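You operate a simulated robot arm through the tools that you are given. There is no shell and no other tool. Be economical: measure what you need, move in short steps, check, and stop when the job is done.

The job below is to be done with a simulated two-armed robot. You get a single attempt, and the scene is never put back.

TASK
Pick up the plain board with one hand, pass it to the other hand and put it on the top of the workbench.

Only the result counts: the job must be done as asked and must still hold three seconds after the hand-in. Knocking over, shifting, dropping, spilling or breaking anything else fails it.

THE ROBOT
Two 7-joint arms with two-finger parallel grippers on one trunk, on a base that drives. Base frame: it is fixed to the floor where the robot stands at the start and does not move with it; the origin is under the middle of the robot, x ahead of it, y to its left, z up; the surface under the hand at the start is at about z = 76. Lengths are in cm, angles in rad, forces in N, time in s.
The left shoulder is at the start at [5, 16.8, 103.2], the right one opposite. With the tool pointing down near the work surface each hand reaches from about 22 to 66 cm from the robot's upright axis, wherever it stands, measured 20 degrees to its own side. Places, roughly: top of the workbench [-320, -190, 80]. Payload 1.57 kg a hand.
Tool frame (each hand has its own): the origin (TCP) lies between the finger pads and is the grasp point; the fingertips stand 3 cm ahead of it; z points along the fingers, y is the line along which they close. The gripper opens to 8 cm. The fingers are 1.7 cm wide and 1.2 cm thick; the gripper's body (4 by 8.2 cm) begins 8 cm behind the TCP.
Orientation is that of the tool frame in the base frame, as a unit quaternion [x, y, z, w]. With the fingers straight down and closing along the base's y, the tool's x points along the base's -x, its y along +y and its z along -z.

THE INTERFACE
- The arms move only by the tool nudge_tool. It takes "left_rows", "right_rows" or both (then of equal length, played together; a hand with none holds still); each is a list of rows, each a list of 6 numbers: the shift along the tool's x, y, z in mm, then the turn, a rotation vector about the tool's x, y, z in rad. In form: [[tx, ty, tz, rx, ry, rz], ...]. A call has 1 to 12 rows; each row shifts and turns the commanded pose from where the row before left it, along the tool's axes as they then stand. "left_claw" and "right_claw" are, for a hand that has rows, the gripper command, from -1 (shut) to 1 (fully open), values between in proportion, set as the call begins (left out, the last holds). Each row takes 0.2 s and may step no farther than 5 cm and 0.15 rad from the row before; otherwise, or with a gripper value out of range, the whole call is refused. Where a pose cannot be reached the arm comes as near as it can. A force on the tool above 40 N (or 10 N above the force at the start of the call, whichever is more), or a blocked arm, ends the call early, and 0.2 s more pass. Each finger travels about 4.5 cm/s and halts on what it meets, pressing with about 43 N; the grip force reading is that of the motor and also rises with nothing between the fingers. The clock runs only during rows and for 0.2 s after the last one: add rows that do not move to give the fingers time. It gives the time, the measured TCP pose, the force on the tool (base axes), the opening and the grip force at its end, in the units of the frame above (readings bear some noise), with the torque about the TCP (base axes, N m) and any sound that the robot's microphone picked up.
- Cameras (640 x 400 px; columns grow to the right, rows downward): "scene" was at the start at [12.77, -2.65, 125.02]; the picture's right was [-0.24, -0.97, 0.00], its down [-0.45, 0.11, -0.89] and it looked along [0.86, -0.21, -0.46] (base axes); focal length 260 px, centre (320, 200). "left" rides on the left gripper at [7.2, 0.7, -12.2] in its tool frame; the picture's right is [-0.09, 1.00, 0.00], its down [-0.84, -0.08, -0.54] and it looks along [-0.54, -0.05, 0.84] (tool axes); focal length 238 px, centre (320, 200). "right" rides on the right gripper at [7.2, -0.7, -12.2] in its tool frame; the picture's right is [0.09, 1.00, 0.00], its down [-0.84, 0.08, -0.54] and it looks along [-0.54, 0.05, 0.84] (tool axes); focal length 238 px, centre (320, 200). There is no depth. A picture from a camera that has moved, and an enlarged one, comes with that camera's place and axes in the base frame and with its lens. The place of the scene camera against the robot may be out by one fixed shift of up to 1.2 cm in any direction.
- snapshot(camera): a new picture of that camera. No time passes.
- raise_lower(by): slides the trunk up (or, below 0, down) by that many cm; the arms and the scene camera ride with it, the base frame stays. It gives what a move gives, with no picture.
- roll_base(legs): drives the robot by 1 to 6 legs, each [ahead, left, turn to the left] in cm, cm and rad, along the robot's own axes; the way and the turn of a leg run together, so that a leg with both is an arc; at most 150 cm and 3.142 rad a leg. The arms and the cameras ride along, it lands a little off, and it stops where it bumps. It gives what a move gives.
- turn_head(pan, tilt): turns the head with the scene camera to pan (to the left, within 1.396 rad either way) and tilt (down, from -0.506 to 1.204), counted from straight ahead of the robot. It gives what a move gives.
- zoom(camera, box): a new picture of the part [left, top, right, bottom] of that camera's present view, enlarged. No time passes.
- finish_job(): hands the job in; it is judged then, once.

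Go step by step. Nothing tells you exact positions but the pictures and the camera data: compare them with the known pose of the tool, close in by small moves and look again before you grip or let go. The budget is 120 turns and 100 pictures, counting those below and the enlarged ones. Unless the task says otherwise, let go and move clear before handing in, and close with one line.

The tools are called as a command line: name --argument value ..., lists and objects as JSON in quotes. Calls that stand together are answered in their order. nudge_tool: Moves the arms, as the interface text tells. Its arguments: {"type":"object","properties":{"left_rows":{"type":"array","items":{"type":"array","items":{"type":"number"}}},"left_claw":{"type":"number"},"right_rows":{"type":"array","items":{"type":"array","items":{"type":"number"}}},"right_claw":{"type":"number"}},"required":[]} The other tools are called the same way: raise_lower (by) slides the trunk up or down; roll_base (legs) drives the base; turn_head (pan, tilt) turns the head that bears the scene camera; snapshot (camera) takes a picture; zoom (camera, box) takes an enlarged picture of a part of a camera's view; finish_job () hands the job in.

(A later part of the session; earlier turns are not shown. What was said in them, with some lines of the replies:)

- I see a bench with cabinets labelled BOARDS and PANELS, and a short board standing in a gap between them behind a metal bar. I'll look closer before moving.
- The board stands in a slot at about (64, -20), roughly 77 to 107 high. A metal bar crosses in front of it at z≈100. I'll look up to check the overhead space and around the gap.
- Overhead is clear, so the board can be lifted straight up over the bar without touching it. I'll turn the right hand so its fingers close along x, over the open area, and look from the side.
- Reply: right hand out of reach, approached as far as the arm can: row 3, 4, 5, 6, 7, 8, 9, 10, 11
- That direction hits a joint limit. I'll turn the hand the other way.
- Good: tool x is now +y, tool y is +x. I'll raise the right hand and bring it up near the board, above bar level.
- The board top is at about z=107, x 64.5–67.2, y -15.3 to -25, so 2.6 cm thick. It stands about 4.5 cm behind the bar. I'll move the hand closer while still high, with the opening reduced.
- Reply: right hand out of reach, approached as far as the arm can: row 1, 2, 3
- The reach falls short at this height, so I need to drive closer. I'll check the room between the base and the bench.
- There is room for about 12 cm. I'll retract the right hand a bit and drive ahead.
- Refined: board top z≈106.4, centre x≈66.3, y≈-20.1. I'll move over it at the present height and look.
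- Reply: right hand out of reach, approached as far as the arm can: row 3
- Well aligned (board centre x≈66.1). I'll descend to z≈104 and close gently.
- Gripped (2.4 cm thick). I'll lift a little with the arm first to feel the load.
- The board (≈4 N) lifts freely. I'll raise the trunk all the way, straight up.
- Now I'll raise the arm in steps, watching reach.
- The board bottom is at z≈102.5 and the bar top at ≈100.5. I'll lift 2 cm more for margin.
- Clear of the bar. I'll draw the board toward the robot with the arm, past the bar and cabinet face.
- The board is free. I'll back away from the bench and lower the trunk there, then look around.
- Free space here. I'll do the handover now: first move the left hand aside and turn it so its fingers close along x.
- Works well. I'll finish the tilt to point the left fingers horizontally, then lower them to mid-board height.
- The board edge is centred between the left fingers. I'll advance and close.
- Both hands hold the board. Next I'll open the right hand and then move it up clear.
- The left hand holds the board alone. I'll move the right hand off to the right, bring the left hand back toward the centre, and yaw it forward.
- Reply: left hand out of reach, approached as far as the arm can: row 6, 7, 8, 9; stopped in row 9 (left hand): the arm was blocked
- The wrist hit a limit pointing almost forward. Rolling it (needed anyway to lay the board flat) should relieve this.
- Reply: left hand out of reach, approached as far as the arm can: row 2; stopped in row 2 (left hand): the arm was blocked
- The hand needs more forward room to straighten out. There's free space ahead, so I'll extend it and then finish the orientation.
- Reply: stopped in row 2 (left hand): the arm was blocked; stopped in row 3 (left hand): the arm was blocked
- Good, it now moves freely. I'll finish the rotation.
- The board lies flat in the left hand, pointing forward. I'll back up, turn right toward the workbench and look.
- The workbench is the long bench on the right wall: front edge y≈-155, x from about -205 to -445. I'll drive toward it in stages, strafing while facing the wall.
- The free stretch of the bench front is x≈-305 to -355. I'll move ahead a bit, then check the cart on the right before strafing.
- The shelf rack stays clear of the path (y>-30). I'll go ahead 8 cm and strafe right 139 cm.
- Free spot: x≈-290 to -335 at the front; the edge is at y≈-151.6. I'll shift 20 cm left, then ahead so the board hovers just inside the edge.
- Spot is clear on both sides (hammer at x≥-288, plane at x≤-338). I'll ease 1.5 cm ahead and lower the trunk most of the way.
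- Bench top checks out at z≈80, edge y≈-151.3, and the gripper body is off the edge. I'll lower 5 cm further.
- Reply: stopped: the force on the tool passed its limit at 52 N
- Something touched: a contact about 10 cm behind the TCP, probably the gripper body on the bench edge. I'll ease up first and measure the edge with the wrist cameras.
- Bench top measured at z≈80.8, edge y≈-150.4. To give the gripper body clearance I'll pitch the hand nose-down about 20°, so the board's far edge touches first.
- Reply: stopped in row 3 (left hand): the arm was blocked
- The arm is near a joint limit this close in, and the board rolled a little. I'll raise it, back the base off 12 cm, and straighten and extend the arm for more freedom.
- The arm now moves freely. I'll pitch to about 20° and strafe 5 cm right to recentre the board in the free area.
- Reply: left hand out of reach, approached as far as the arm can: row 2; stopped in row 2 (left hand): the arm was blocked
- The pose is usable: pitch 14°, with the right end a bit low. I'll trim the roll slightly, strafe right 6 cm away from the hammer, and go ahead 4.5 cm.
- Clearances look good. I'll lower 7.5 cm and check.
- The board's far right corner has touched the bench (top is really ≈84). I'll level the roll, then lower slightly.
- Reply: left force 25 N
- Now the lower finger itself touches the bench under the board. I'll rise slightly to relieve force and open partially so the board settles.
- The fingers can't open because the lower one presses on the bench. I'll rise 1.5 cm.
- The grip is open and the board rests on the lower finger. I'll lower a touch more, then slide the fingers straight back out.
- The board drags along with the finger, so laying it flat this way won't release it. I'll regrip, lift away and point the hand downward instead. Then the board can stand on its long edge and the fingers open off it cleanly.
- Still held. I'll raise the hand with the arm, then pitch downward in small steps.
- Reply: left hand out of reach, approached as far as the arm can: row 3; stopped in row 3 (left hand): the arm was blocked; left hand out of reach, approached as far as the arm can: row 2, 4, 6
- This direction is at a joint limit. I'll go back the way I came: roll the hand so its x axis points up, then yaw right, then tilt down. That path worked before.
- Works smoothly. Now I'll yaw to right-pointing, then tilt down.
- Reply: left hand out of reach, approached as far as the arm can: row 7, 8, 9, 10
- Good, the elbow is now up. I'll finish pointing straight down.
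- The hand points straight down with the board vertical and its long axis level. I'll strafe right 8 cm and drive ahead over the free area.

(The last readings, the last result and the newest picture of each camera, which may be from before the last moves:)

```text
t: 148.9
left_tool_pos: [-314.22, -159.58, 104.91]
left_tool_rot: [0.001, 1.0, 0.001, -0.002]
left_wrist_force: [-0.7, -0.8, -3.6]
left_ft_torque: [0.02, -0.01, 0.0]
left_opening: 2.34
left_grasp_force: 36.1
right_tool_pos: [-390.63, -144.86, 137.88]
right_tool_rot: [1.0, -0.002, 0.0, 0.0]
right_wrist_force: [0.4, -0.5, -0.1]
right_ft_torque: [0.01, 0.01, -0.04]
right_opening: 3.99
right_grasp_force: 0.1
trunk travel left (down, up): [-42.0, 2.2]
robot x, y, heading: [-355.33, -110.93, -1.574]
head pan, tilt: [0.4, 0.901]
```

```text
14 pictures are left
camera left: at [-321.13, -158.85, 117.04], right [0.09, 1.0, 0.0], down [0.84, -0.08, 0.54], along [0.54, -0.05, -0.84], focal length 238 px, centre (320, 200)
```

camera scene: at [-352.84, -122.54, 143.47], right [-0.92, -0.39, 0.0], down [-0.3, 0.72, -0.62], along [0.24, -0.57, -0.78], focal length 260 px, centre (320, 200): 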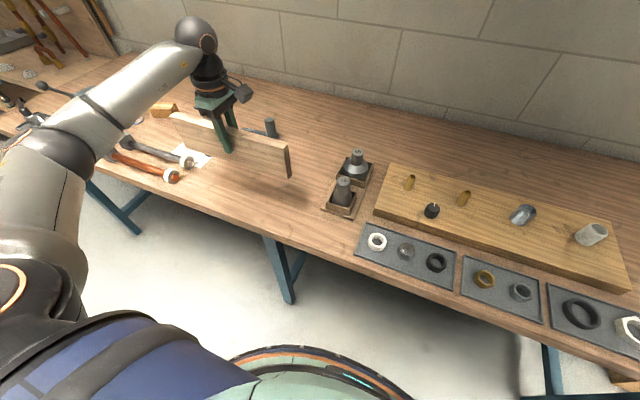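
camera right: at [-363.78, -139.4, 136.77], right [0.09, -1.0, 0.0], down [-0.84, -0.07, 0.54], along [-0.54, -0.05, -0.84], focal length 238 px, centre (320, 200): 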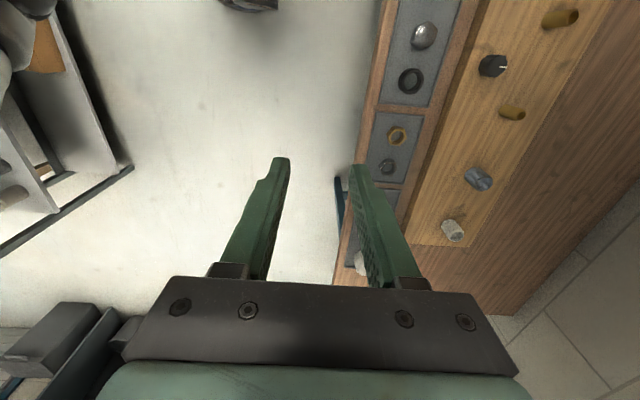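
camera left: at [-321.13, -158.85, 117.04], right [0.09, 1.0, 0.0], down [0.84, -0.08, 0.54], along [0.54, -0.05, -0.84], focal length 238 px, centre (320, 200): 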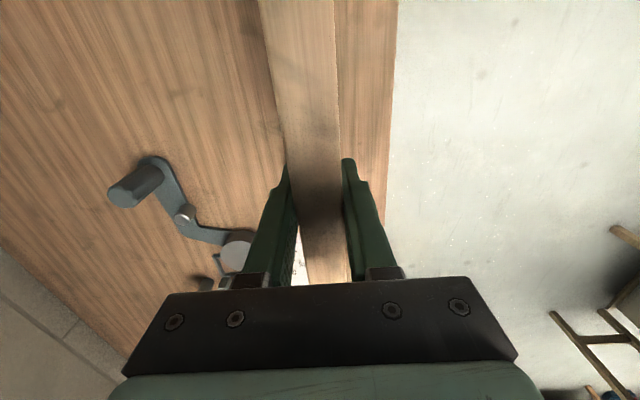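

I'll shift 2.5 cm right to be centred between the paper and the plane box, and lower 11 cm.

roll_base --legs '[[0, -2.5, 0]]'

raise_lower --by -11

zoom --camera "scene" --box '[120, 80, 400, 260]'

snapshot --camera "left"

```text
t: 149.8
left_tool_pos: [-316.65, -159.35, 104.95]
left_tool_rot: [0.001, 1.0, 0.0, -0.001]
left_wrist_force: [-0.1, 0.1, -3.2]
left_ft_torque: [-0.01, 0.01, 0.01]
left_opening: 2.39
left_grasp_force: 36.2
right_tool_pos: [-393.17, -144.67, 137.86]
right_tool_rot: [1.0, -0.002, 0.001, 0.002]
right_wrist_force: [0.1, -0.4, -0.1]
right_ft_torque: [0.02, -0.03, -0.01]
right_opening: 4.01
right_grasp_force: 0.1
trunk travel left (down, up): [-42.0, 2.2]
robot x, y, heading: [-358.37, -111.15, -1.579]
head pan, tilt: [0.4, 0.901]
```

```text
t: 151.3
left_tool_pos: [-316.68, -159.34, 93.97]
left_tool_rot: [0.001, 1.0, 0.0, -0.002]
left_wrist_force: [0.1, 1.0, -3.2]
left_ft_torque: [0.01, -0.01, 0.02]
left_opening: 2.37
left_grasp_force: 36.0
right_tool_pos: [-393.11, -144.66, 126.93]
right_tool_rot: [1.0, -0.002, 0.0, 0.002]
right_wrist_force: [0.5, 0.1, 0.2]
right_ft_torque: [0.01, 0.02, 0.04]
right_opening: 3.98
right_grasp_force: 0.0
trunk travel left (down, up): [-31.0, 13.2]
robot x, y, heading: [-358.02, -110.74, -1.579]
head pan, tilt: [0.4, 0.901]
```

```text
2.22 times, centred on (260, 170) of scene
camera zoom: at [-355.35, -122.46, 132.49], right [-0.92, -0.39, 0.0], down [-0.3, 0.72, -0.62], along [0.24, -0.57, -0.78], focal length 577 px, centre (453, 267)
```

zoom: 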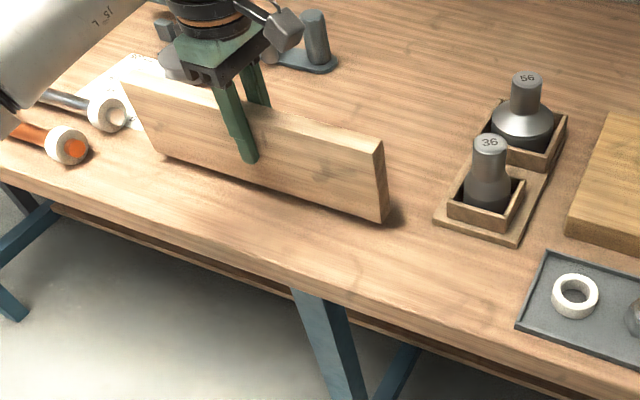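

```text
12 pictures are left
camera left: at [-323.65, -158.8, 106.07], right [0.09, 1.0, 0.0], down [0.84, -0.08, 0.54], along [0.54, -0.05, -0.84], focal length 238 px, centre (320, 200)
```

left: 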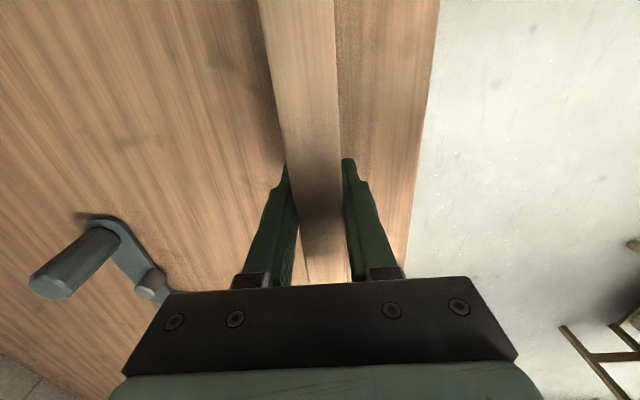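

Nearly down. I'll lower with the arm in small steps, stopping on contact.

nudge_tool --left_rows '[[0, 0, 5, 0, 0, 0], [0, 0, 5, 0, 0, 0], [0, 0, 4, 0, 0, 0], [0, 0, 3, 0, 0, 0], [0, 0, 3, 0, 0, 0], [0, 0, 3, 0, 0, 0], [0, 0, 3, 0, 0, 0], [0, 0, 3, 0, 0, 0], [0, 0, 3, 0, 0, 0]]'

```text
t: 153.3
left_tool_pos: [-316.8, -159.23, 91.25]
left_tool_rot: [0.0, 1.0, -0.005, -0.002]
left_wrist_force: [1.8, 5.4, 35.4]
left_ft_torque: [0.79, -0.26, 0.01]
left_opening: 2.39
left_grasp_force: 35.6
right_tool_pos: [-393.44, -144.34, 126.9]
right_tool_rot: [1.0, -0.001, 0.001, 0.004]
right_wrist_force: [0.6, 0.4, 0.1]
right_ft_torque: [0.01, -0.03, 0.0]
right_opening: 4.0
right_grasp_force: 0.0
trunk travel left (down, up): [-31.0, 13.2]
robot x, y, heading: [-358.09, -111.23, -1.58]
head pan, tilt: [0.4, 0.901]
```

Firm contact at TCP z≈91.25. I'll ease off a few millimetres to make it light.

nudge_tool --left_rows '[[0, 0, -2, 0, 0, 0], [0, 0, -2, 0, 0, 0], [0, 0, 0, 0, 0, 0]]'

zoom --camera "scene" --box '[120, 80, 400, 260]'

```text
t: 154.1
left_tool_pos: [-316.76, -159.44, 91.25]
left_tool_rot: [0.001, 1.0, -0.001, -0.002]
left_wrist_force: [-1.0, 2.2, 18.7]
left_ft_torque: [0.32, -0.34, 0.36]
left_opening: 2.34
left_grasp_force: 35.7
right_tool_pos: [-393.16, -144.49, 126.86]
right_tool_rot: [1.0, -0.002, 0.001, 0.003]
right_wrist_force: [1.1, 0.2, -0.1]
right_ft_torque: [0.03, -0.01, 0.01]
right_opening: 4.0
right_grasp_force: 0.0
trunk travel left (down, up): [-31.0, 13.2]
robot x, y, heading: [-357.95, -110.85, -1.57]
head pan, tilt: [0.4, 0.901]
```

```text
2.22 times, centred on (260, 170) of scene
camera zoom: at [-355.53, -122.27, 132.5], right [-0.92, -0.39, 0.0], down [-0.3, 0.72, -0.62], along [0.24, -0.57, -0.78], focal length 577 px, centre (453, 267)
```

zoom: 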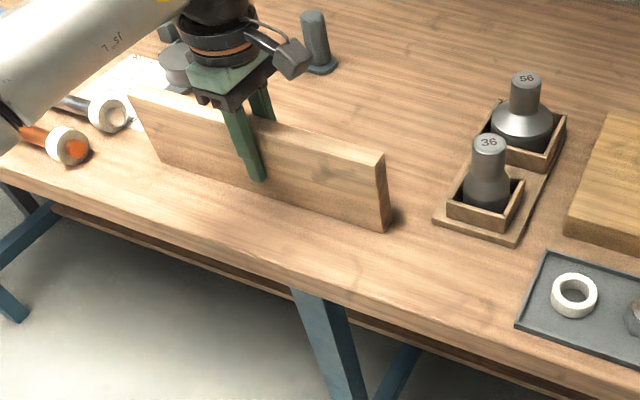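

nudge_tool --left_rows '[[0, 0, -2, 0, 0, 0], [0, 0, 0, 0, 0, 0]]'

nudge_tool --left_rows '[[0, 0, 0, 0, 0, 0], [0, 0, 0, 0, 0, 0], [0, 0, 0, 0, 0, 0]]' --left_claw -0.2

zoom --camera "scene" --box '[120, 80, 400, 260]'

snapshot --camera "left"

```text
t: 154.7
left_tool_pos: [-316.77, -159.29, 91.32]
left_tool_rot: [0.001, 1.0, -0.001, -0.002]
left_wrist_force: [-1.5, -0.3, 6.4]
left_ft_torque: [-0.11, -0.53, 0.36]
left_opening: 2.36
left_grasp_force: 35.1
right_tool_pos: [-393.28, -144.62, 126.82]
right_tool_rot: [1.0, -0.003, 0.001, 0.002]
right_wrist_force: [-0.3, 0.3, -0.4]
right_ft_torque: [-0.03, -0.01, -0.01]
right_opening: 4.0
right_grasp_force: 0.1
trunk travel left (down, up): [-31.0, 13.2]
robot x, y, heading: [-358.18, -110.81, -1.578]
head pan, tilt: [0.4, 0.901]
```

```text
t: 155.5
left_tool_pos: [-316.76, -159.48, 91.35]
left_tool_rot: [0.001, 1.0, 0.001, -0.002]
left_wrist_force: [0.2, 0.1, 0.4]
left_ft_torque: [0.0, -0.01, -0.02]
left_opening: 3.21
left_grasp_force: 0.1
right_tool_pos: [-393.13, -144.78, 126.95]
right_tool_rot: [1.0, -0.001, 0.0, 0.001]
right_wrist_force: [-0.9, -0.3, 0.7]
right_ft_torque: [0.01, -0.03, 0.03]
right_opening: 3.96
right_grasp_force: 0.0
trunk travel left (down, up): [-31.0, 13.2]
robot x, y, heading: [-358.26, -110.82, -1.574]
head pan, tilt: [0.4, 0.901]
```

```text
2.22 times, centred on (260, 170) of scene
camera zoom: at [-355.38, -122.44, 132.48], right [-0.92, -0.39, 0.0], down [-0.3, 0.72, -0.62], along [0.24, -0.57, -0.78], focal length 577 px, centre (453, 267)
```

zoom: 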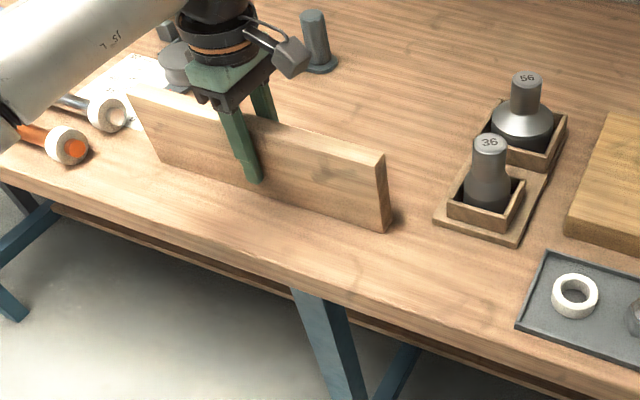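

```text
9 pictures are left
camera left: at [-323.74, -158.79, 103.53], right [0.09, 1.0, 0.0], down [0.84, -0.08, 0.54], along [0.54, -0.05, -0.84], focal length 238 px, centre (320, 200)
```

left: 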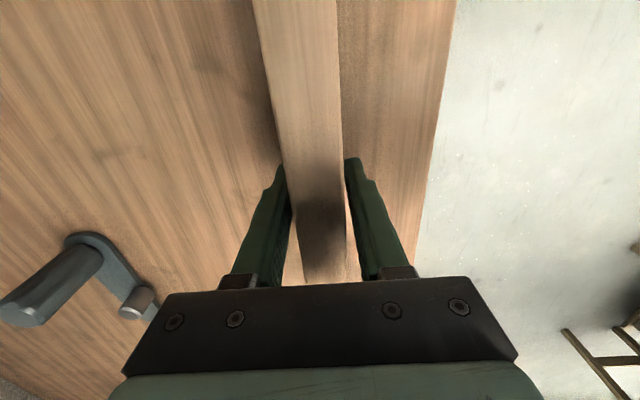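

The board stands freely on its long edge. I'll open further and withdraw straight up.

nudge_tool --left_rows '[[0, 0, 0, 0, 0, 0], [0, 0, 0, 0, 0, 0], [0, 0, 0, 0, 0, 0], [0, 0, 0, 0, 0, 0]]' --left_claw 0.6

nudge_tool --left_rows '[[0, 0, -20, 0, 0, 0], [0, 0, -30, 0, 0, 0], [0, 0, -30, 0, 0, 0], [0, 0, -30, 0, 0, 0], [0, 0, 0, 0, 0, 0]]'

zoom --camera "scene" --box '[120, 80, 400, 260]'

```text
t: 156.5
left_tool_pos: [-316.8, -159.34, 91.41]
left_tool_rot: [0.001, 1.0, 0.0, -0.002]
left_wrist_force: [0.0, -0.1, 0.2]
left_ft_torque: [-0.02, 0.0, 0.01]
left_opening: 6.41
left_grasp_force: 0.1
right_tool_pos: [-393.04, -144.57, 126.89]
right_tool_rot: [1.0, -0.002, 0.001, 0.002]
right_wrist_force: [1.0, 0.7, 0.6]
right_ft_torque: [0.03, -0.01, 0.03]
right_opening: 4.02
right_grasp_force: 0.0
trunk travel left (down, up): [-31.0, 13.2]
robot x, y, heading: [-358.01, -111.33, -1.574]
head pan, tilt: [0.4, 0.901]
```

```text
t: 157.7
left_tool_pos: [-316.61, -159.58, 102.34]
left_tool_rot: [0.0, 1.0, 0.0, -0.002]
left_wrist_force: [-0.1, -0.2, 0.0]
left_ft_torque: [-0.02, -0.02, 0.02]
left_opening: 6.41
left_grasp_force: 0.1
right_tool_pos: [-393.09, -144.68, 126.88]
right_tool_rot: [1.0, -0.002, 0.0, 0.002]
right_wrist_force: [-0.6, 0.1, -1.2]
right_ft_torque: [0.02, -0.01, -0.01]
right_opening: 4.03
right_grasp_force: 0.0
trunk travel left (down, up): [-31.0, 13.2]
robot x, y, heading: [-358.35, -110.74, -1.572]
head pan, tilt: [0.4, 0.901]
```

```text
2.22 times, centred on (260, 170) of scene
camera zoom: at [-355.37, -122.45, 132.48], right [-0.92, -0.39, 0.0], down [-0.3, 0.72, -0.62], along [0.24, -0.57, -0.78], focal length 577 px, centre (453, 267)
```

zoom: 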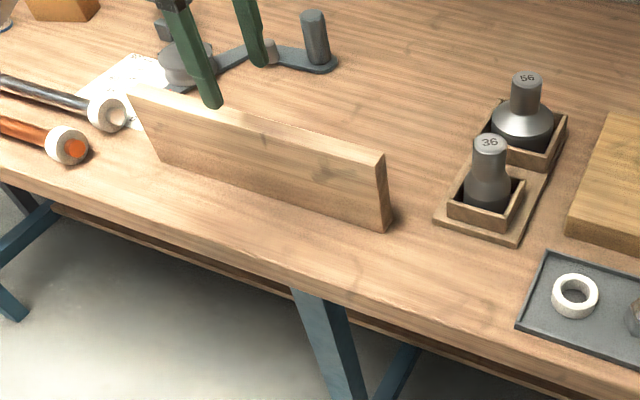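

The board stands steady and untouched on the bench. I'll raise the trunk, back away, and take a final look.

raise_lower --by 6

roll_base --legs '[[-15, 0, 0]]'

snapshot --camera "scene"

```text
t: 158.7
left_tool_pos: [-316.62, -159.52, 108.23]
left_tool_rot: [0.0, 1.0, 0.0, -0.001]
left_wrist_force: [-0.1, -0.4, 1.5]
left_ft_torque: [0.02, 0.01, -0.02]
left_opening: 6.41
left_grasp_force: 0.1
right_tool_pos: [-393.0, -144.81, 132.87]
right_tool_rot: [1.0, -0.002, 0.001, 0.001]
right_wrist_force: [-0.1, 0.7, -0.2]
right_ft_torque: [0.01, 0.0, 0.02]
right_opening: 3.98
right_grasp_force: 0.1
trunk travel left (down, up): [-37.0, 7.2]
robot x, y, heading: [-357.96, -110.69, -1.573]
head pan, tilt: [0.4, 0.901]
```

```text
t: 160.1
left_tool_pos: [-316.33, -144.29, 108.33]
left_tool_rot: [0.0, 1.0, -0.001, -0.002]
left_wrist_force: [0.5, -0.2, 0.6]
left_ft_torque: [0.01, -0.04, 0.02]
left_opening: 6.39
left_grasp_force: 0.1
right_tool_pos: [-393.04, -129.62, 132.9]
right_tool_rot: [1.0, 0.0, 0.0, 0.002]
right_wrist_force: [0.2, -0.4, -1.1]
right_ft_torque: [-0.02, -0.04, 0.02]
right_opening: 4.0
right_grasp_force: 0.1
trunk travel left (down, up): [-37.0, 7.2]
robot x, y, heading: [-358.25, -96.05, -1.565]
head pan, tilt: [0.4, 0.901]
```

```text
7 pictures are left
camera scene: at [-355.32, -107.3, 138.49], right [-0.92, -0.39, 0.0], down [-0.3, 0.72, -0.62], along [0.24, -0.57, -0.78], focal length 260 px, centre (320, 200)
```

scene: 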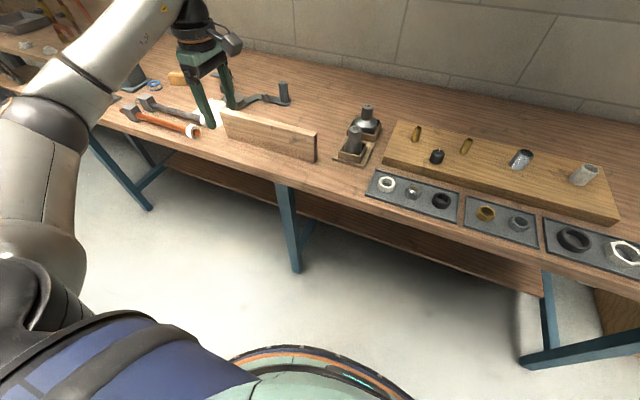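

The board stands on the workbench, both hands are clear and nothing else has moved, so I'm handing in.

finish_job

```text
The job is handed in.
```

The plain board was picked up with the right hand, passed to the left, and left standing on its long edge on the workbench top. Both hands are clear and I saw nothing else disturbed.
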